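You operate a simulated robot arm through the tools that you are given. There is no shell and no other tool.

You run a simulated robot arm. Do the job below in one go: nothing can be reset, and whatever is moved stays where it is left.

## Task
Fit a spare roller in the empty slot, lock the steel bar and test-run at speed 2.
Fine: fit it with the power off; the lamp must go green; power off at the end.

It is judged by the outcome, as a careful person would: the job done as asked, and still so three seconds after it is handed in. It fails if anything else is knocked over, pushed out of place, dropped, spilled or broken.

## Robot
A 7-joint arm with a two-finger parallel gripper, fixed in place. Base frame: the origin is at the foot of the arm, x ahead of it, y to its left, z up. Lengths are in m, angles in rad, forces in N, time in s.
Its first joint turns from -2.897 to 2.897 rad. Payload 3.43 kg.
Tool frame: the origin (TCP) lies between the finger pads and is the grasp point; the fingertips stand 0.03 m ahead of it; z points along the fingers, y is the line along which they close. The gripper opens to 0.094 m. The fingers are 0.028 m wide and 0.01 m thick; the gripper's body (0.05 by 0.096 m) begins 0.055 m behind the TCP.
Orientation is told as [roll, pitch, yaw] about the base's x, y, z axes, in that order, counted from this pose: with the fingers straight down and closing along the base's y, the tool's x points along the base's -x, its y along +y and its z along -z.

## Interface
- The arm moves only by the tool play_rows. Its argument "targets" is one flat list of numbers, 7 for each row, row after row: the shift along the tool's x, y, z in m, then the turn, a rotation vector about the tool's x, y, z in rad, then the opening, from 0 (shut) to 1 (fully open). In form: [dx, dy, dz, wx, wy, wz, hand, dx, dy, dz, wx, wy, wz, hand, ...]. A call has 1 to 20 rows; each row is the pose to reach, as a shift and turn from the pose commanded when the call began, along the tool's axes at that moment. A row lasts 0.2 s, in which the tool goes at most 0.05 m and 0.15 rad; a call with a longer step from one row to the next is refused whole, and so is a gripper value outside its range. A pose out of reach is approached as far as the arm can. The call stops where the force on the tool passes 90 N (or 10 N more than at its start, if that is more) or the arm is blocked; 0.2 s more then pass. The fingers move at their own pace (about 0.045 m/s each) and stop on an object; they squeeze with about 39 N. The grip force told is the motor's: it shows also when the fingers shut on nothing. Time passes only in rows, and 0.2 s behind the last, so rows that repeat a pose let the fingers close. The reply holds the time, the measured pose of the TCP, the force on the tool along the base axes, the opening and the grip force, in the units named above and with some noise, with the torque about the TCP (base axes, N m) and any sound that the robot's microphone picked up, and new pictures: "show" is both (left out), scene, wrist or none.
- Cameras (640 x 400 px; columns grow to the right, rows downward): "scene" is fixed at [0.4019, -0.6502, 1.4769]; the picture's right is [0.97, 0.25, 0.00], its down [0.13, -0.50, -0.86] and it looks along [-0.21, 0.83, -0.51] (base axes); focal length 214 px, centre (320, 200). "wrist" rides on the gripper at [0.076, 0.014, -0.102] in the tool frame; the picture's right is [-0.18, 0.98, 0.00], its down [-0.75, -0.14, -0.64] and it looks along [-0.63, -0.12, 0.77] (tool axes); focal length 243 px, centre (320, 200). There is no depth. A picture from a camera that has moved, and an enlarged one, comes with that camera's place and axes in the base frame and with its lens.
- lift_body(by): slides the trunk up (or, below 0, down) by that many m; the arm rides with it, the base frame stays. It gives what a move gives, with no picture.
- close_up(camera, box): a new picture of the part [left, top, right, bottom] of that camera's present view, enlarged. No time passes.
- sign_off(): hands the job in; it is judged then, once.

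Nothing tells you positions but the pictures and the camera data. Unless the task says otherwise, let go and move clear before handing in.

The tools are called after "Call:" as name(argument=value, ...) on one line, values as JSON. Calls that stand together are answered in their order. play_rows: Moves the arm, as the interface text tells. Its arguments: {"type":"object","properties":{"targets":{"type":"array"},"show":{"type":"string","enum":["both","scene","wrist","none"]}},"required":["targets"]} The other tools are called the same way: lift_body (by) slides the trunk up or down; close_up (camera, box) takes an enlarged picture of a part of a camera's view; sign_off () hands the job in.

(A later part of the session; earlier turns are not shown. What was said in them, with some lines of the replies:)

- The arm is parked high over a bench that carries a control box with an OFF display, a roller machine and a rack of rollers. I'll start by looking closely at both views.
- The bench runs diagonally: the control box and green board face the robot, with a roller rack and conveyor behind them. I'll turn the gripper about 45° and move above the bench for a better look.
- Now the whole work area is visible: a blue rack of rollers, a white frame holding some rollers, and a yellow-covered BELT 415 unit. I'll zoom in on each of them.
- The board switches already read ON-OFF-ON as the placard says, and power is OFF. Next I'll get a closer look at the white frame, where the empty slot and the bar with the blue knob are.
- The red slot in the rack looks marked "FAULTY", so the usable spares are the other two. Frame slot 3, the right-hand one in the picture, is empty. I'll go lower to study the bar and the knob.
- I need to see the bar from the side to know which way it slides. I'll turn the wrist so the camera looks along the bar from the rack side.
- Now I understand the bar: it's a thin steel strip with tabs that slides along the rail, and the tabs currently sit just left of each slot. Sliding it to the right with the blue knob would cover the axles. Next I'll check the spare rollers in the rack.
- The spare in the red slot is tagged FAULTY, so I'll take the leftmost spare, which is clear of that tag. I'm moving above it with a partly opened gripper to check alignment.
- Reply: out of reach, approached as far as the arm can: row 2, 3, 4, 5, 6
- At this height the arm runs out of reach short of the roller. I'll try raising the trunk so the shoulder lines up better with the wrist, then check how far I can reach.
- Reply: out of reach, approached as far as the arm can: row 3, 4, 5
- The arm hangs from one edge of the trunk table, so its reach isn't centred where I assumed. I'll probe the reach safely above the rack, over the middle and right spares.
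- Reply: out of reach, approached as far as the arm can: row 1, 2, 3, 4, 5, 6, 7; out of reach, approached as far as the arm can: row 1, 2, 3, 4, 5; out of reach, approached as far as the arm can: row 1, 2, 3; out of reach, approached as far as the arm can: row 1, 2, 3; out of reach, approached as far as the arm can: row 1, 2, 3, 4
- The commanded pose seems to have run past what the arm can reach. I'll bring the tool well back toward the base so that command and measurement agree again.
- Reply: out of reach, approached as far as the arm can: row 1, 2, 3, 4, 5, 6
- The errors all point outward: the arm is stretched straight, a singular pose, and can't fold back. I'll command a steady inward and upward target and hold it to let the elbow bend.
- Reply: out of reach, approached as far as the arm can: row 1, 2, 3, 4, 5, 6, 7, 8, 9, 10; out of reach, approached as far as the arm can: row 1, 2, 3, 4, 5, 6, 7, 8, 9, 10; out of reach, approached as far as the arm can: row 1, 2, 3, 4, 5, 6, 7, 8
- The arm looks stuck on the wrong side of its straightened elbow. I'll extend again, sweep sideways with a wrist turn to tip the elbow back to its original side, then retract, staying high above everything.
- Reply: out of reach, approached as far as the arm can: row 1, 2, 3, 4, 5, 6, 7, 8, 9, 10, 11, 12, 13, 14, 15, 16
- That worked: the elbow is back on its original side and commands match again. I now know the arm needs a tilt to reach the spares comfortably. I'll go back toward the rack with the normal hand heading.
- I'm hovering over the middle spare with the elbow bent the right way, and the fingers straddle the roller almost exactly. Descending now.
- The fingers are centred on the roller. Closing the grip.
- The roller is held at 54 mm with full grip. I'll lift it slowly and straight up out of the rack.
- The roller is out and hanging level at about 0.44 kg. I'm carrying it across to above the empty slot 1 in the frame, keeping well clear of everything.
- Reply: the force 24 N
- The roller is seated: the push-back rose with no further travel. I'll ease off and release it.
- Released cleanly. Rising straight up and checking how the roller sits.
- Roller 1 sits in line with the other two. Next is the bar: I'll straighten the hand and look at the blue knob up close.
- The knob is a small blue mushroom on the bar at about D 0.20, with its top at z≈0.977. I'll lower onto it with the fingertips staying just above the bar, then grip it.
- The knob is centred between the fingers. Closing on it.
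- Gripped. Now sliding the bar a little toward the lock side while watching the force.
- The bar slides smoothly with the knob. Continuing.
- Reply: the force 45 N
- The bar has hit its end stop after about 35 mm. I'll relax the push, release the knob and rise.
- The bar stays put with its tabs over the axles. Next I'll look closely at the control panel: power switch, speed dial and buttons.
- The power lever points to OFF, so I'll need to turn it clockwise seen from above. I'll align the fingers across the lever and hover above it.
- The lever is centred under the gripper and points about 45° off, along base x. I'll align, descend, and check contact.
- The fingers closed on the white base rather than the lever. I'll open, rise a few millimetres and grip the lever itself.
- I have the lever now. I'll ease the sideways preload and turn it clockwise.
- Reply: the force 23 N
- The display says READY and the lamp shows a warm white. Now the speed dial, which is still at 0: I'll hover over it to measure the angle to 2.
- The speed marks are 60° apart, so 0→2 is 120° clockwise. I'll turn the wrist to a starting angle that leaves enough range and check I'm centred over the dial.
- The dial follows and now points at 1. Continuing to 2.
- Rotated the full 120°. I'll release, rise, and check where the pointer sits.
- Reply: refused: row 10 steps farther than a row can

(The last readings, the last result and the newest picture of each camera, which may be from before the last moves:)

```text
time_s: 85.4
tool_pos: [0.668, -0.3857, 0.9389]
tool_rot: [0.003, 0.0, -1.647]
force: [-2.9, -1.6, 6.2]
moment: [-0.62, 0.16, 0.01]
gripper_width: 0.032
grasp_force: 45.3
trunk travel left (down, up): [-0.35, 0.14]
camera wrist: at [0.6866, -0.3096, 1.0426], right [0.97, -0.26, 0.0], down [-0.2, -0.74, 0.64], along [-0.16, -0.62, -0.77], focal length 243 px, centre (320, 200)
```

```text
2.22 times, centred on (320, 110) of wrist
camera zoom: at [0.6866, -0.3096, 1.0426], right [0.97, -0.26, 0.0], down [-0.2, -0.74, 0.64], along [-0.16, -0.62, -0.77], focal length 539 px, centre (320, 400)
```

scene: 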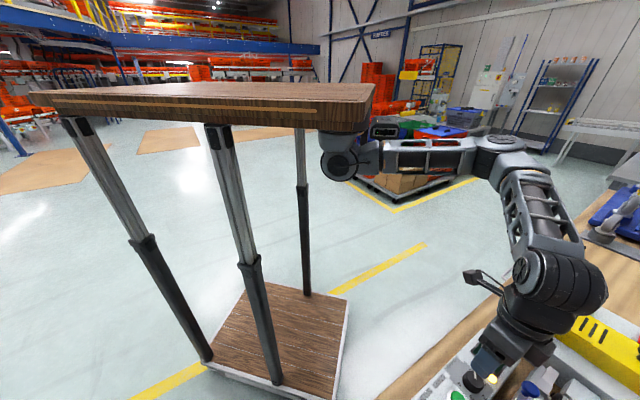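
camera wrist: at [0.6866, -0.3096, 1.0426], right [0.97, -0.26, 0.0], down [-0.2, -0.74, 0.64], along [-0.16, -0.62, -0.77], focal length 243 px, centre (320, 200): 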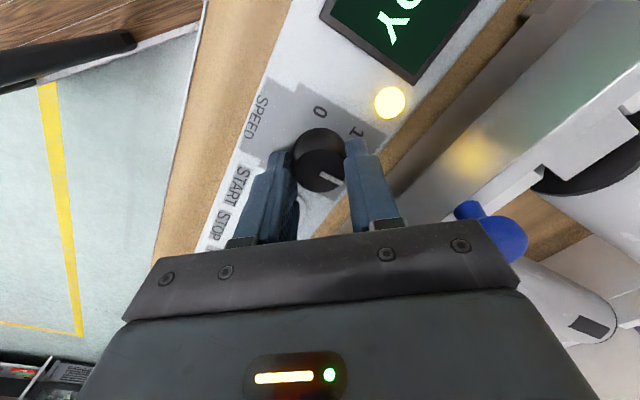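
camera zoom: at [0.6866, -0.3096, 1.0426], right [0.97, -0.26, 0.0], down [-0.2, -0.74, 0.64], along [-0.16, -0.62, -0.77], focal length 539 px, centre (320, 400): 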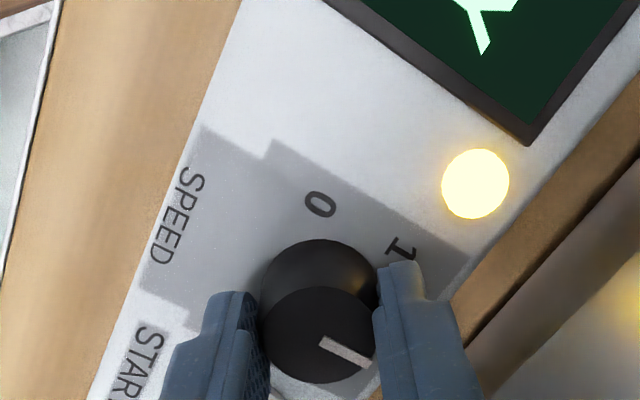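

The last row was over the turn limit, so nothing moved. I'll send it again with smaller steps.

Call:
play_rows(targets=[0, 0, 0, 0, 0, 0, 0.45, 0, 0, 0, 0, 0, 0, 0.55, 0, 0, -0.03, 0, 0, 0, 0.55, 0, 0, -0.075, 0, 0, 0, 0.55, 0, 0, -0.085, 0, 0, -0.14, 0.55, 0, 0, -0.085, 0, 0, -0.28, 0.55, 0, 0, -0.085, 0, 0, -0.42, 0.55, 0, 0, -0.085, 0, 0, -0.56, 0.55, 0, 0, -0.085, 0, 0, -0.7, 0.55, 0, 0, -0.085, 0, 0, -0.84, 0.55, 0, 0, -0.085, 0, 0, -0.862, 0.55], show="wrist")

Call:
close_up(camera="wrist", box=[200, 20, 440, 200])

```text
time_s: 87.8
tool_pos: [0.6672, -0.3852, 1.0232]
tool_rot: [0.001, 0.0, -0.783]
force: [0.3, -0.2, 0.6]
moment: [-0.01, -0.01, 0.02]
gripper_width: 0.0517
grasp_force: 0.0
trunk travel left (down, up): [-0.35, 0.14]
camera wrist: at [0.6223, -0.3205, 1.1274], right [0.82, 0.57, 0.0], down [0.43, -0.63, 0.64], along [0.37, -0.53, -0.77], focal length 243 px, centre (320, 200)
```

wrist: 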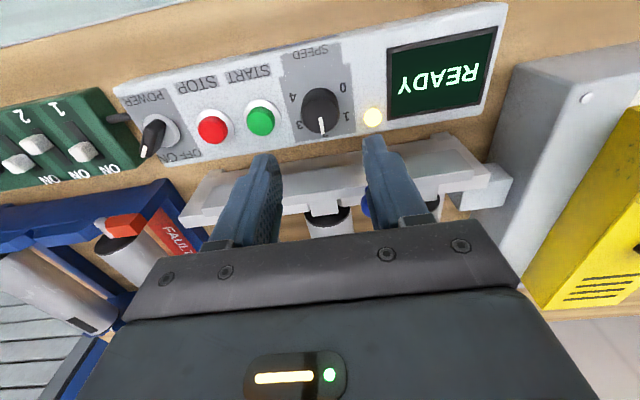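

```text
2.22 times, centred on (320, 110) of wrist
camera zoom: at [0.6223, -0.3205, 1.1274], right [0.82, 0.57, 0.0], down [0.43, -0.63, 0.64], along [0.37, -0.53, -0.77], focal length 539 px, centre (320, 400)
```

zoom: 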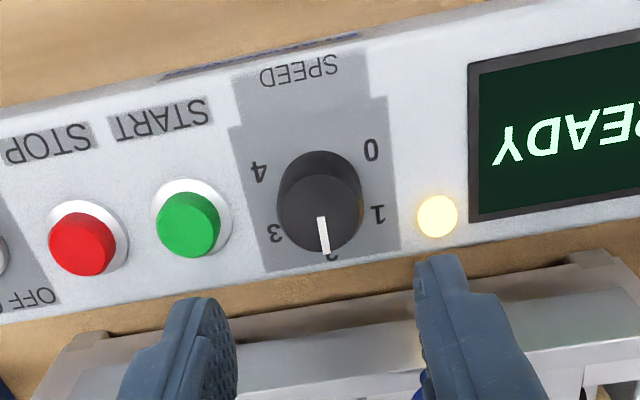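

The dial is on 2. Next I'll close the gripper and move over the green START button.

Call:
play_rows(targets=[0.0007, -0.027, 0, 0, 0, 0, 0.3, 0.0014, -0.0539, 0, 0, 0, 0, 0, 0.0014, -0.0539, 0.02, 0, 0, 0, 0, 0.0014, -0.0539, 0.045, 0, 0, 0, 0, 0.0014, -0.0539, 0.06, 0, 0, 0, 0, 0.0014, -0.0539, 0.06, 0, 0, 0, 0], show="wrist")

Call:
close_up(camera="wrist", box=[220, 60, 420, 220])

```text
time_s: 89.2
tool_pos: [0.6284, -0.4221, 0.962]
tool_rot: [0.0, -0.002, -0.783]
force: [-0.4, 0.0, 0.1]
moment: [0.0, 0.0, 0.0]
gripper_width: 0.0
grasp_force: 32.5
trunk travel left (down, up): [-0.35, 0.14]
camera wrist: at [0.5832, -0.3579, 1.0665], right [0.82, 0.57, 0.0], down [0.43, -0.63, 0.64], along [0.36, -0.53, -0.77], focal length 243 px, centre (320, 200)
```

wrist: 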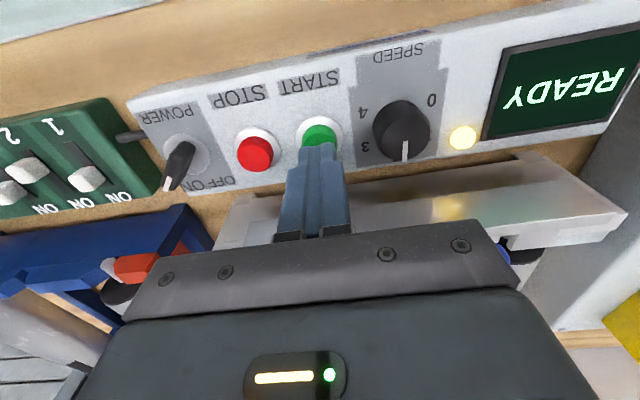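

```text
2.50 times, centred on (320, 140) of wrist
camera zoom: at [0.5832, -0.3579, 1.0665], right [0.82, 0.57, 0.0], down [0.43, -0.63, 0.64], along [0.36, -0.53, -0.77], focal length 606 px, centre (320, 350)
```

zoom: 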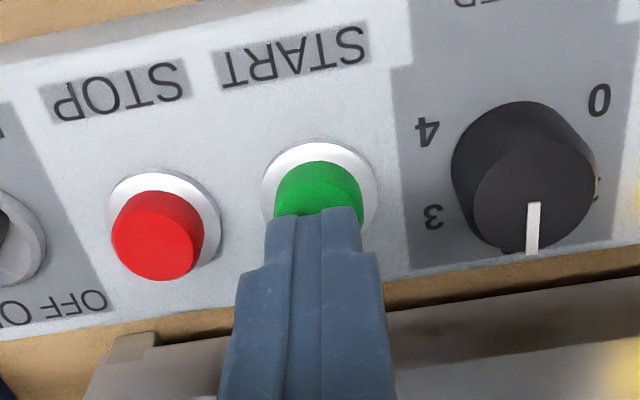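

Call:
play_rows(targets=[-0.004, -0.0015, 0.012, 0, 0, 0, 0, -0.004, -0.0015, 0.022, 0, 0, 0, 0, -0.004, -0.0015, 0.026, 0, 0, 0, 0, -0.004, -0.0015, 0.029, 0, 0, 0, 0], show="wrist")

```text
time_s: 90.2
tool_pos: [0.6297, -0.4258, 0.9387]
tool_rot: [-0.001, -0.006, -0.783]
force: [-5.0, 15.1, 62.7]
moment: [0.79, 0.48, -0.05]
gripper_width: 0.0
grasp_force: 33.1
trunk travel left (down, up): [-0.35, 0.14]
heard: click
camera wrist: at [0.5845, -0.3611, 1.0428], right [0.82, 0.57, 0.0], down [0.43, -0.63, 0.65], along [0.37, -0.53, -0.76], focal length 243 px, centre (320, 200)
```

wrist: 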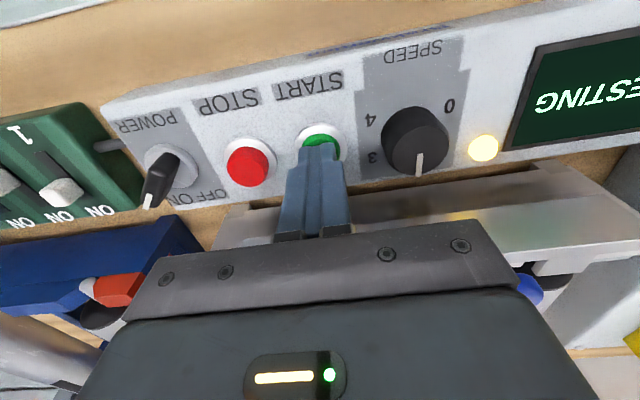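

A click, and the display shows TESTING. I'll back off and watch the lamp.

Call:
play_rows(targets=[0, 0, -0.02, 0, 0, 0, 0, 0, 0, -0.05, 0, 0, 0, 0, 0.02, 0, -0.09, 0, 0, 0, 0, 0.02, 0, -0.09, 0, 0, 0, 0], show="wrist")

Call:
close_up(camera="wrist", box=[320, 0, 640, 200])

```text
time_s: 91.2
tool_pos: [0.6143, -0.4114, 1.0249]
tool_rot: [0.0, 0.001, -0.786]
force: [0.6, -0.7, -0.2]
moment: [0.01, 0.02, 0.01]
gripper_width: 0.0002
grasp_force: 32.6
trunk travel left (down, up): [-0.35, 0.14]
camera wrist: at [0.57, -0.3473, 1.1274], right [0.82, 0.57, 0.0], down [0.43, -0.63, 0.64], along [0.36, -0.53, -0.77], focal length 243 px, centre (320, 200)
```

wrist: 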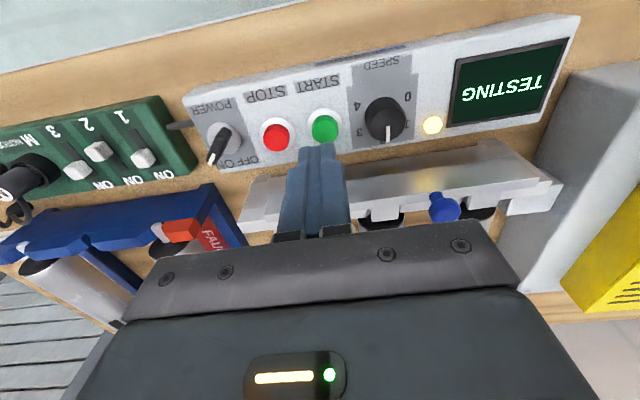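

```text
2.00 times, centred on (480, 100) of wrist
camera zoom: at [0.57, -0.3473, 1.1274], right [0.82, 0.57, 0.0], down [0.43, -0.63, 0.64], along [0.36, -0.53, -0.77], focal length 485 px, centre (0, 400)
```

zoom: 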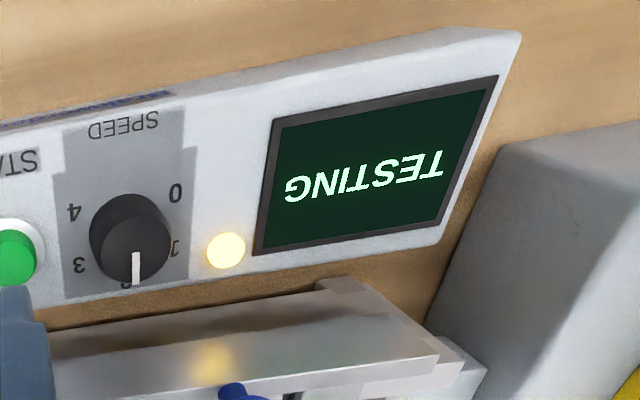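

Still TESTING. I'll hold and wait a couple of seconds.

Call:
play_rows(targets=[0, 0, 0, 0, 0, 0, 0, 0, 0, 0, 0, 0, 0, 0, 0, 0, 0, 0, 0, 0, 0, 0, 0, 0, 0, 0, 0, 0, 0, 0, 0, 0, 0, 0, 0, 0, 0, 0, 0, 0, 0, 0, 0, 0, 0, 0, 0, 0, 0, 0, 0, 0, 0, 0, 0, 0], show="wrist")

Call:
close_up(camera="wrist", box=[320, 0, 640, 200])

```text
time_s: 93.0
tool_pos: [0.6153, -0.4119, 1.0242]
tool_rot: [0.001, -0.004, -0.783]
force: [0.7, -0.6, -0.1]
moment: [0.04, 0.02, 0.0]
gripper_width: 0.0
grasp_force: 33.1
trunk travel left (down, up): [-0.35, 0.14]
camera wrist: at [0.5701, -0.3475, 1.1274], right [0.82, 0.57, 0.0], down [0.43, -0.63, 0.64], along [0.36, -0.53, -0.77], focal length 243 px, centre (320, 200)
```

wrist: 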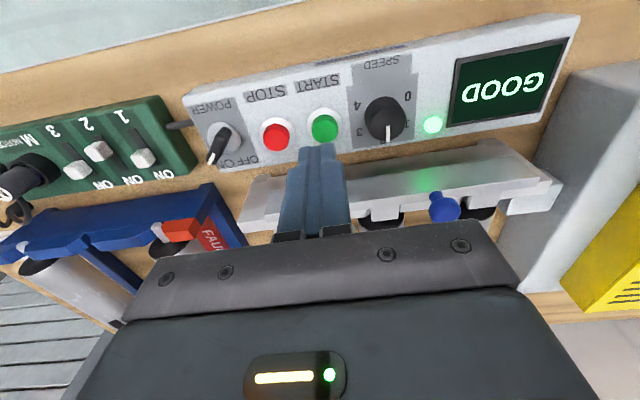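

```text
2.00 times, centred on (480, 100) of wrist
camera zoom: at [0.5701, -0.3475, 1.1274], right [0.82, 0.57, 0.0], down [0.43, -0.63, 0.64], along [0.36, -0.53, -0.77], focal length 485 px, centre (0, 400)
```

zoom: 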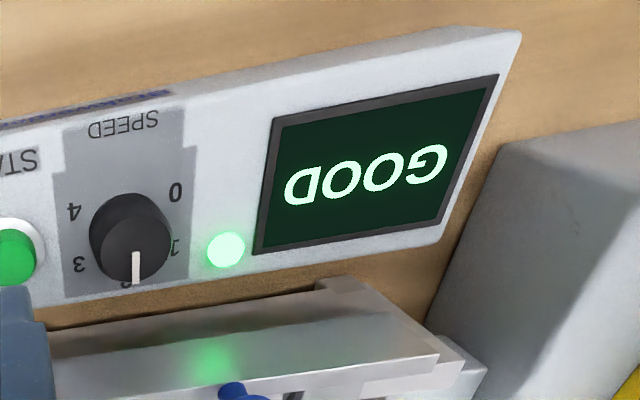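

GOOD, and the lamp is green. Before switching off, I'll check whether the rollers are still turning by looking at their black marks.

Call:
play_rows(targets=[-0.025, 0.012, -0.025, 0, -0.09, 0, 0, -0.05, 0.025, -0.05, 0, -0.18, 0, 0, -0.075, 0.037, -0.075, 0, -0.27, 0, 0, -0.1, 0.05, -0.1, 0, -0.36, 0, 0, -0.1, 0.05, -0.1, 0, -0.36, 0, 0], show="wrist")

Call:
play_rows(targets=[0, 0, 0, 0, 0, 0, 0, 0, 0, 0, 0, 0, 0, 0], show="wrist")

```text
time_s: 94.2
tool_pos: [0.7216, -0.4464, 1.1256]
tool_rot: [0.002, -0.363, -0.783]
force: [-0.1, 0.1, -0.5]
moment: [0.04, -0.01, -0.01]
gripper_width: 0.0
grasp_force: 33.5
trunk travel left (down, up): [-0.35, 0.14]
camera wrist: at [0.655, -0.3599, 1.1955], right [0.82, 0.58, 0.07], down [0.24, -0.44, 0.87], along [0.53, -0.69, -0.49], focal length 243 px, centre (320, 200)
```

wrist: 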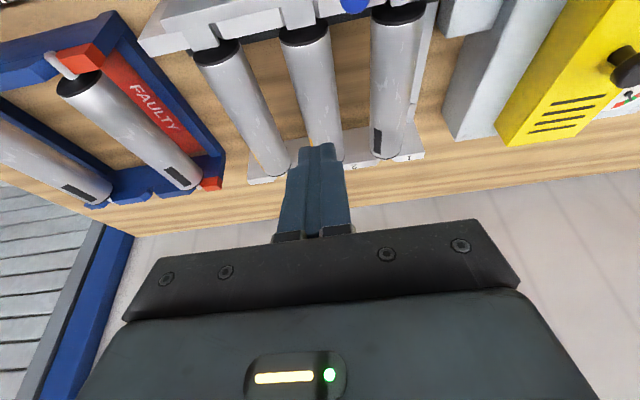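

```text
time_s: 94.8
tool_pos: [0.7218, -0.4466, 1.1245]
tool_rot: [0.001, -0.362, -0.784]
force: [0.0, 0.0, -0.5]
moment: [0.0, 0.02, -0.01]
gripper_width: 0.0
grasp_force: 33.2
trunk travel left (down, up): [-0.35, 0.14]
camera wrist: at [0.6546, -0.3599, 1.1953], right [0.82, 0.57, 0.07], down [0.24, -0.44, 0.87], along [0.53, -0.69, -0.49], focal length 243 px, centre (320, 200)
```

wrist: 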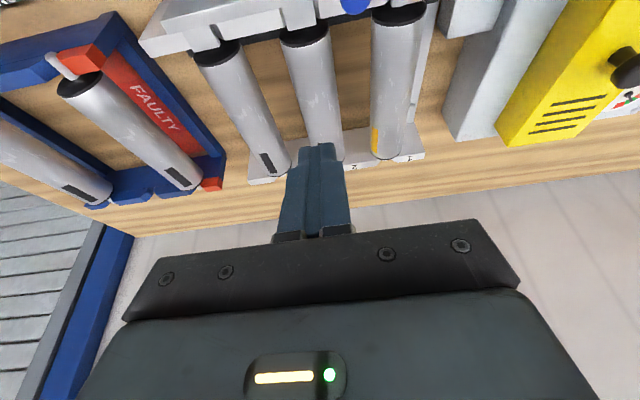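

The rollers are still turning, so I'll press STOP before cutting the power. Moving over the red button.

Call:
play_rows(targets=[0.0224, -0.0198, 0.014, 0, 0.0724, 0, 0, 0.0448, -0.0396, 0.028, 0, 0.1448, 0, 0, 0.0672, -0.0594, 0.0419, 0, 0.2172, 0, 0, 0.0896, -0.0792, 0.0559, 0, 0.2896, 0, 0, 0.112, -0.099, 0.0699, 0, 0.362, 0, 0, 0.112, -0.099, 0.0699, 0, 0.362, 0, 0], show="wrist")

Call:
close_up(camera="wrist", box=[220, 40, 420, 200])

```text
time_s: 96.2
tool_pos: [0.5948, -0.4601, 1.0203]
tool_rot: [0.0, 0.003, -0.783]
force: [0.1, -0.2, -0.6]
moment: [-0.01, 0.04, 0.02]
gripper_width: 0.0001
grasp_force: 33.2
trunk travel left (down, up): [-0.35, 0.14]
camera wrist: at [0.5507, -0.3964, 1.1233], right [0.82, 0.57, 0.0], down [0.43, -0.63, 0.64], along [0.36, -0.53, -0.77], focal length 243 px, centre (320, 200)
```

wrist: 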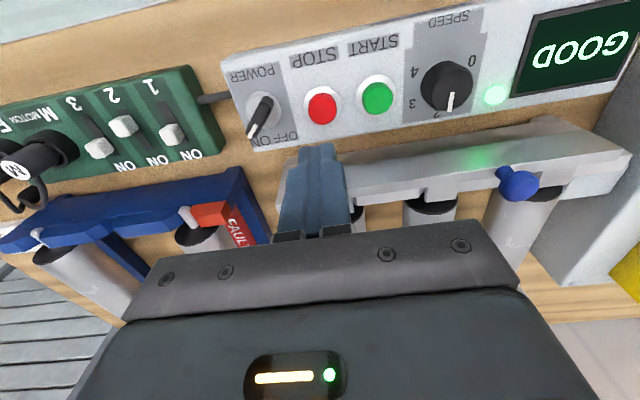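

```text
2.50 times, centred on (320, 120) of wrist
camera zoom: at [0.5507, -0.3964, 1.1233], right [0.82, 0.57, 0.0], down [0.43, -0.63, 0.64], along [0.36, -0.53, -0.77], focal length 606 px, centre (320, 400)
```

zoom: 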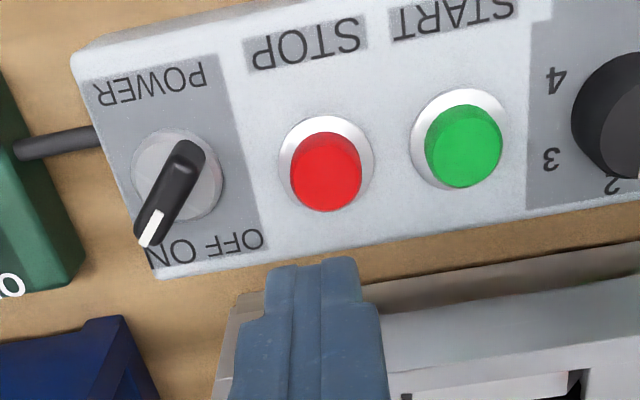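

Call:
play_rows(targets=[0, 0.001, 0.035, 0, 0, 0, 0, 0, 0.001, 0.065, 0, 0, 0, 0, 0, 0.001, 0.076, 0, 0, 0, 0, 0, 0.001, 0.081, 0, 0, 0, 0, 0, 0.001, 0.0845, 0, 0, 0, 0], show="wrist")

```text
time_s: 97.4
tool_pos: [0.5957, -0.4597, 0.9392]
tool_rot: [0.001, -0.005, -0.783]
force: [-5.8, 13.5, 56.0]
moment: [0.66, 0.33, 0.0]
gripper_width: 0.0002
grasp_force: 33.3
trunk travel left (down, up): [-0.35, 0.14]
heard: click
camera wrist: at [0.5506, -0.3951, 1.0432], right [0.82, 0.57, 0.0], down [0.43, -0.63, 0.64], along [0.37, -0.53, -0.76], focal length 243 px, centre (320, 200)
```

wrist: 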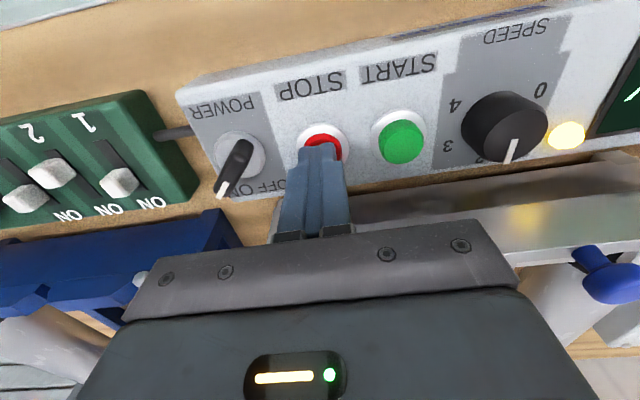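

STOP clicked and the run ended. Now to turn the power off: rising and moving over the power lever.

Call:
play_rows(targets=[0, 0, -0.03, 0, 0, 0, 0, 0, 0, -0.065, 0, 0, 0, 0, 0.0016, -0.0083, -0.065, 0, 0, 0.131, 0.15, 0.0032, -0.0167, -0.065, 0, 0, 0.262, 0.3, 0.0048, -0.025, -0.065, 0, 0, 0.393, 0.32, 0.0063, -0.0333, -0.065, 0, 0, 0.524, 0.32, 0.0079, -0.0417, -0.065, 0, 0, 0.655, 0.32, 0.0095, -0.05, -0.065, 0, 0, 0.787, 0.32, 0.0095, -0.05, -0.065, 0, 0, 0.787, 0.32], show="wrist")

Call:
close_up(camera="wrist", box=[220, 40, 420, 200])

```text
time_s: 99.4
tool_pos: [0.5541, -0.4886, 1.0007]
tool_rot: [0.0, 0.001, -1.572]
force: [0.3, 0.0, 0.1]
moment: [0.02, -0.01, 0.02]
gripper_width: 0.0303
grasp_force: 0.0
trunk travel left (down, up): [-0.35, 0.14]
camera wrist: at [0.5676, -0.4124, 1.1043], right [0.98, -0.19, 0.0], down [-0.14, -0.75, 0.64], along [-0.12, -0.63, -0.77], focal length 243 px, centre (320, 200)
```

wrist: 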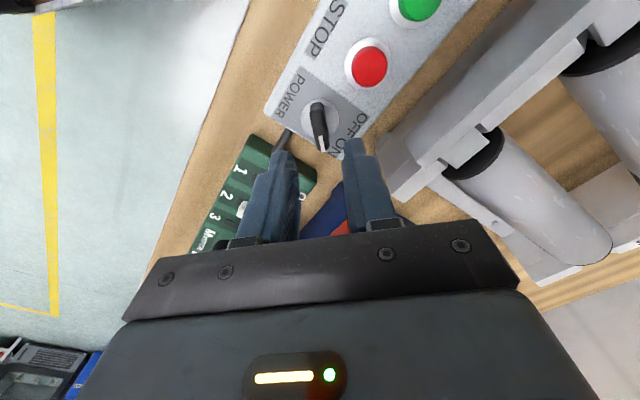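

```text
2.50 times, centred on (320, 120) of wrist
camera zoom: at [0.5676, -0.4124, 1.1043], right [0.98, -0.19, 0.0], down [-0.14, -0.75, 0.64], along [-0.12, -0.63, -0.77], focal length 606 px, centre (320, 400)
```

zoom: 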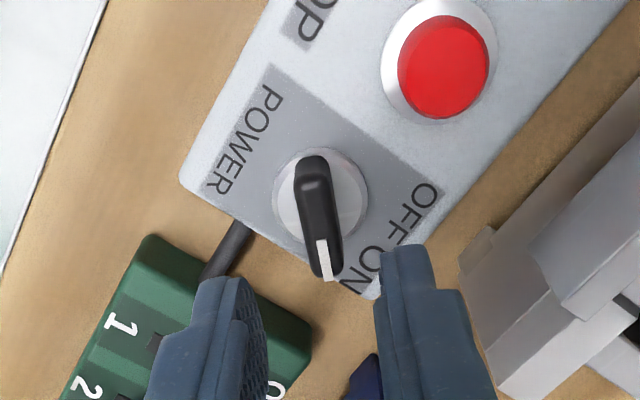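

Call:
play_rows(targets=[0, 0, 0.025, 0, 0, 0, 0.32, 0, 0, 0.045, 0, 0, 0, 0.32, 0, 0, 0.058, 0, 0, 0, 0.32, 0, 0, 0.058, 0, 0, 0, 0.2, 0, 0, 0.058, 0, 0, 0, 0.1, 0, 0, 0.058, 0, 0, 0, 0.05, 0, 0, 0.058, 0, 0, 0, 0.05], show="wrist")

```text
time_s: 101.0
tool_pos: [0.5535, -0.4893, 0.9411]
tool_rot: [-0.001, 0.0, -1.571]
force: [-3.5, 0.1, -3.0]
moment: [-0.66, 0.04, 0.01]
gripper_width: 0.0108
grasp_force: 44.6
trunk travel left (down, up): [-0.35, 0.14]
camera wrist: at [0.5673, -0.4126, 1.0457], right [0.98, -0.18, 0.0], down [-0.14, -0.75, 0.64], along [-0.12, -0.63, -0.77], focal length 243 px, centre (320, 200)
```

wrist: 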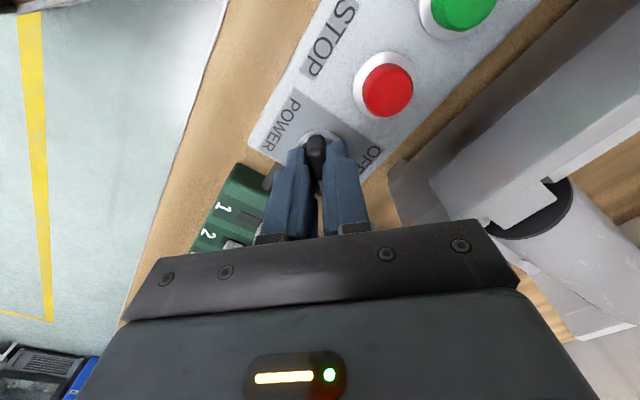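

Lever gripped with little side load. Turning it counter-clockwise by 90° back to OFF.

Call:
play_rows(targets=[0, 0, 0, 0, 0, -0.13, 0.05, 0, 0, 0, 0, 0, -0.26, 0.05, 0, 0, 0, 0, 0, -0.39, 0.05, 0, 0, 0, 0, 0, -0.52, 0.05, 0, 0, 0, 0, 0, -0.65, 0.05, 0, 0, 0, 0, 0, -0.78, 0.05, 0, 0, 0, 0, 0, -0.91, 0.05, 0, 0, 0, 0, 0, -1.04, 0.05, 0, 0, 0, 0, 0, -1.17, 0.05, 0, 0, 0, 0, 0, -1.3, 0.05, 0, 0, 0, 0, 0, -1.43, 0.05, 0, 0, 0, 0, 0, -1.56, 0.05, 0, 0, 0, 0, 0, -1.575, 0.05], show="wrist")

```text
time_s: 103.8
tool_pos: [0.5527, -0.4909, 0.9425]
tool_rot: [-0.002, 0.001, 0.003]
force: [-22.4, -28.7, -14.9]
moment: [-0.38, -0.36, -0.28]
gripper_width: 0.0107
grasp_force: 44.7
trunk travel left (down, up): [-0.35, 0.14]
camera wrist: at [0.4759, -0.4756, 1.0458], right [0.18, 0.98, 0.0], down [0.76, -0.14, 0.64], along [0.63, -0.12, -0.77], focal length 243 px, centre (320, 200)
```

wrist: 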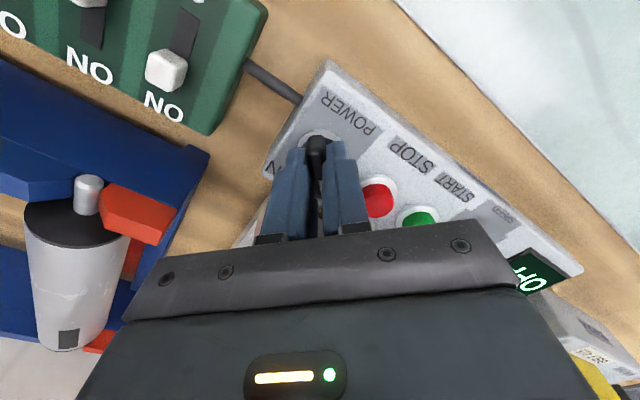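

The display is back to showing OFF. I'll relieve the side load, release and rise clear.

Call:
play_rows(targets=[0.001, -0.0015, 0, 0, 0, 0, 0.05, 0.002, -0.003, 0, 0, 0, 0, 0.05, 0.002, -0.003, 0, 0, 0, 0, 0.25, 0.002, -0.003, 0, 0, 0, 0, 0.32, 0.002, -0.003, -0.03, 0, 0, 0, 0.32, 0.002, -0.003, -0.07, 0, 0, 0, 0.32, 0.03, -0.003, -0.11, 0, 0, 0.13, 0.32, 0.05, -0.003, -0.14, 0, 0, 0.26, 0.32, 0.05, -0.003, -0.14, 0, 0, 0.39, 0.32, 0.05, -0.003, -0.14, 0, 0, 0.52, 0.32, 0.05, -0.003, -0.14, 0, 0, 0.65, 0.32, 0.05, -0.003, -0.14, 0, 0, 0.78, 0.32], show="both")

Call:
close_up(camera="wrist", box=[220, 20, 640, 240])

```text
time_s: 106.4
tool_pos: [0.5045, -0.4913, 1.0824]
tool_rot: [0.001, 0.0, -0.777]
force: [-0.3, 0.3, -0.9]
moment: [-0.02, -0.03, 0.0]
gripper_width: 0.0299
grasp_force: 0.0
trunk travel left (down, up): [-0.35, 0.14]
camera wrist: at [0.4593, -0.4277, 1.1863], right [0.82, 0.57, 0.0], down [0.44, -0.63, 0.64], along [0.37, -0.53, -0.77], focal length 243 px, centre (320, 200)
```

scene: 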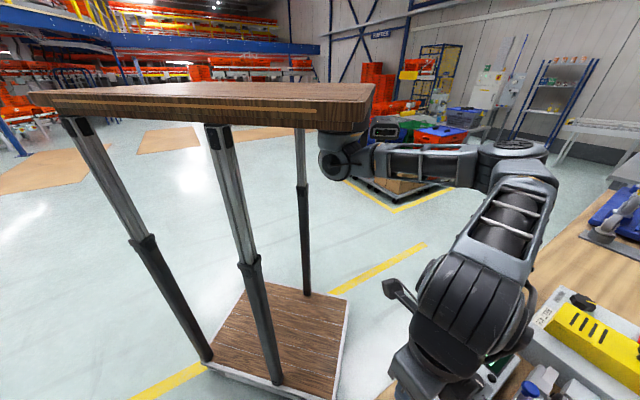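
wrist: 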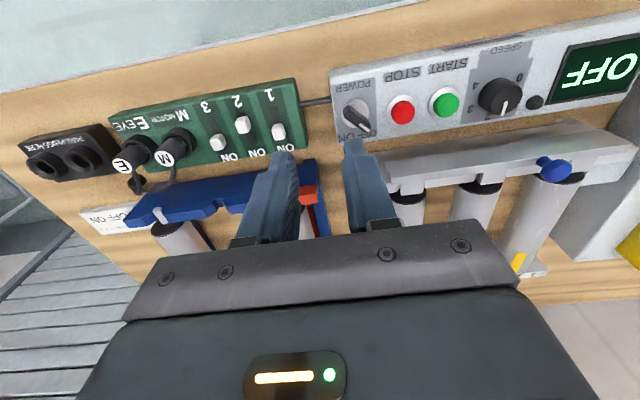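

```text
1.52 times, centred on (430, 130) of wrist
camera zoom: at [0.4593, -0.4277, 1.1863], right [0.82, 0.57, 0.0], down [0.44, -0.63, 0.64], along [0.37, -0.53, -0.77], focal length 370 px, centre (152, 307)
```

zoom: 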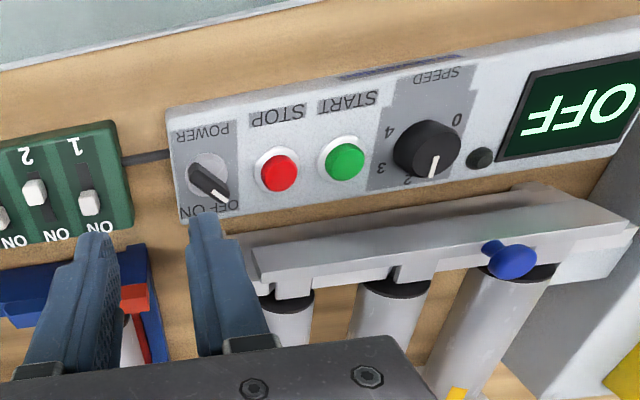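

Power is off, the lamp is dark and the bar is still locked. I'll move the arm clear and take a last look over everything.

Call:
play_rows(targets=[0.01, 0, -0.04, 0, 0, 0, 0.32, 0.03, 0, -0.08, 0, 0, 0, 0.32, 0.05, 0, -0.12, 0, 0, 0, 0.32, 0.07, 0, -0.16, 0, 0, 0, 0.32, 0.09, 0, -0.2, 0, 0, 0, 0.32, 0.09, 0, -0.2, 0, 0, 0, 0.32], show="both")

Call:
close_up(camera="wrist", box=[320, 40, 640, 240])

Call:
close_up(camera="wrist", box=[100, 60, 420, 240])

Call:
close_up(camera="scene", box=[440, 280, 640, 400])

```text
time_s: 107.8
tool_pos: [0.4393, -0.4281, 1.2825]
tool_rot: [0.001, 0.0, -0.774]
force: [-0.5, -0.6, -0.5]
moment: [0.01, 0.02, 0.01]
gripper_width: 0.0302
grasp_force: 0.0
trunk travel left (down, up): [-0.35, 0.14]
camera wrist: at [0.394, -0.3647, 1.3865], right [0.82, 0.57, 0.0], down [0.44, -0.63, 0.64], along [0.37, -0.53, -0.77], focal length 243 px, centre (320, 200)
```

scene: 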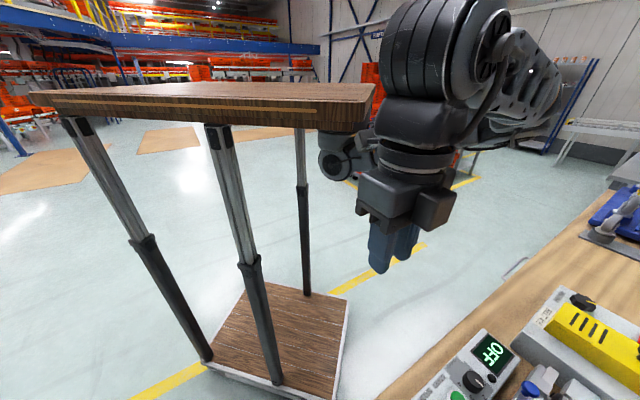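
wrist: 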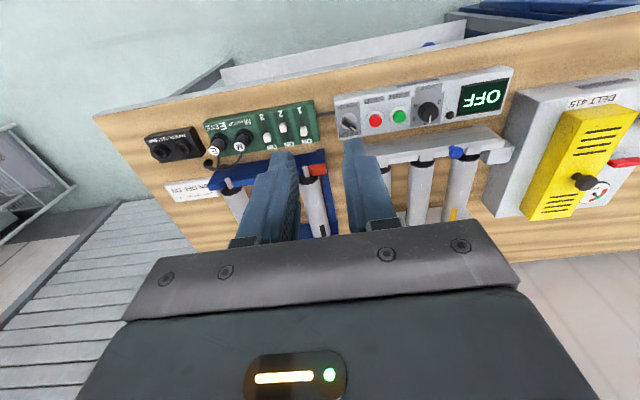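

```text
2.00 times, centred on (480, 140) of wrist
camera zoom: at [0.394, -0.3647, 1.3865], right [0.82, 0.57, 0.0], down [0.44, -0.63, 0.64], along [0.37, -0.53, -0.77], focal length 485 px, centre (0, 320)
```

zoom: 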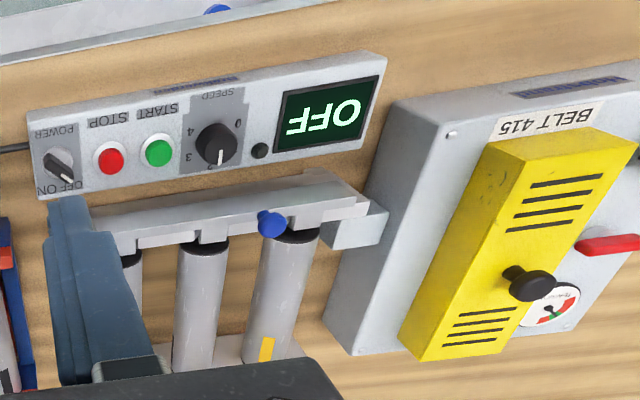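

```text
2.00 times, centred on (260, 150) of wrist
camera zoom: at [0.394, -0.3647, 1.3865], right [0.82, 0.57, 0.0], down [0.44, -0.63, 0.64], along [0.37, -0.53, -0.77], focal length 485 px, centre (440, 300)
```

zoom: 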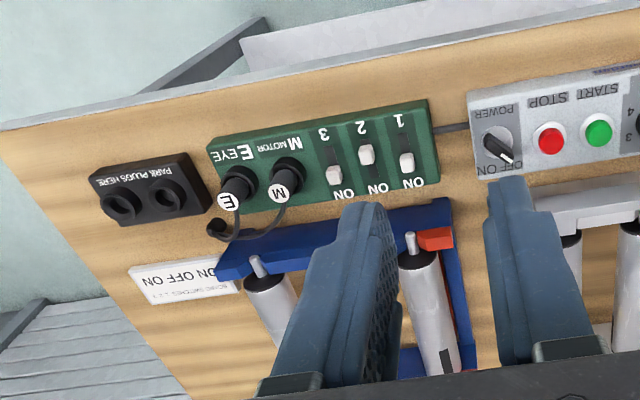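

```text
3.20 times, centred on (540, 340) of scene
camera zoom: at [0.4019, -0.6502, 1.4769], right [0.97, 0.25, 0.0], down [0.13, -0.5, -0.86], along [-0.21, 0.83, -0.51], focal length 686 px, centre (-384, -248)
```

zoom: 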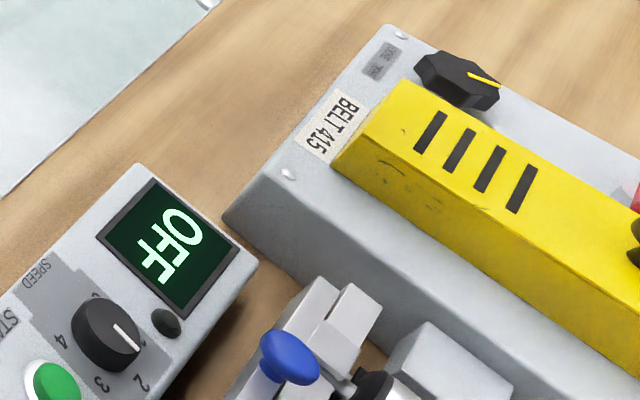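

The spare is seated in slot 1 with the bar locked over all three axles. The test run at speed 2 ended with GOOD and a green lamp, the run is stopped and the display reads OFF. Nothing else was disturbed and the arm is clear, so I'm handing in the job.

Call:
sign_off()

```text
The job is handed in.
```

The spare roller is fitted, the steel bar is locked, and the test run at speed 2 passed with a green lamp. The power is off again.

- **Roller:** I fitted the middle spare from the rack into empty slot 1 with the power off. The spare marked FAULTY stayed in the rack.
- **Bar:** I slid it about 35 mm to its end stop, so its tabs cover all three axles.
- **Test run:** The speed dial was on 2 when I pressed START. The display went from TESTING to GOOD and the lamp turned green.
- **Shutdown:** The rollers were still turning after GOOD, so I pressed STOP before switching the power off. The display reads OFF.

The speed dial is still on 2. The board switches and plugs were not touched, nothing else looked out of place in my last check, and the arm is clear of the bench.
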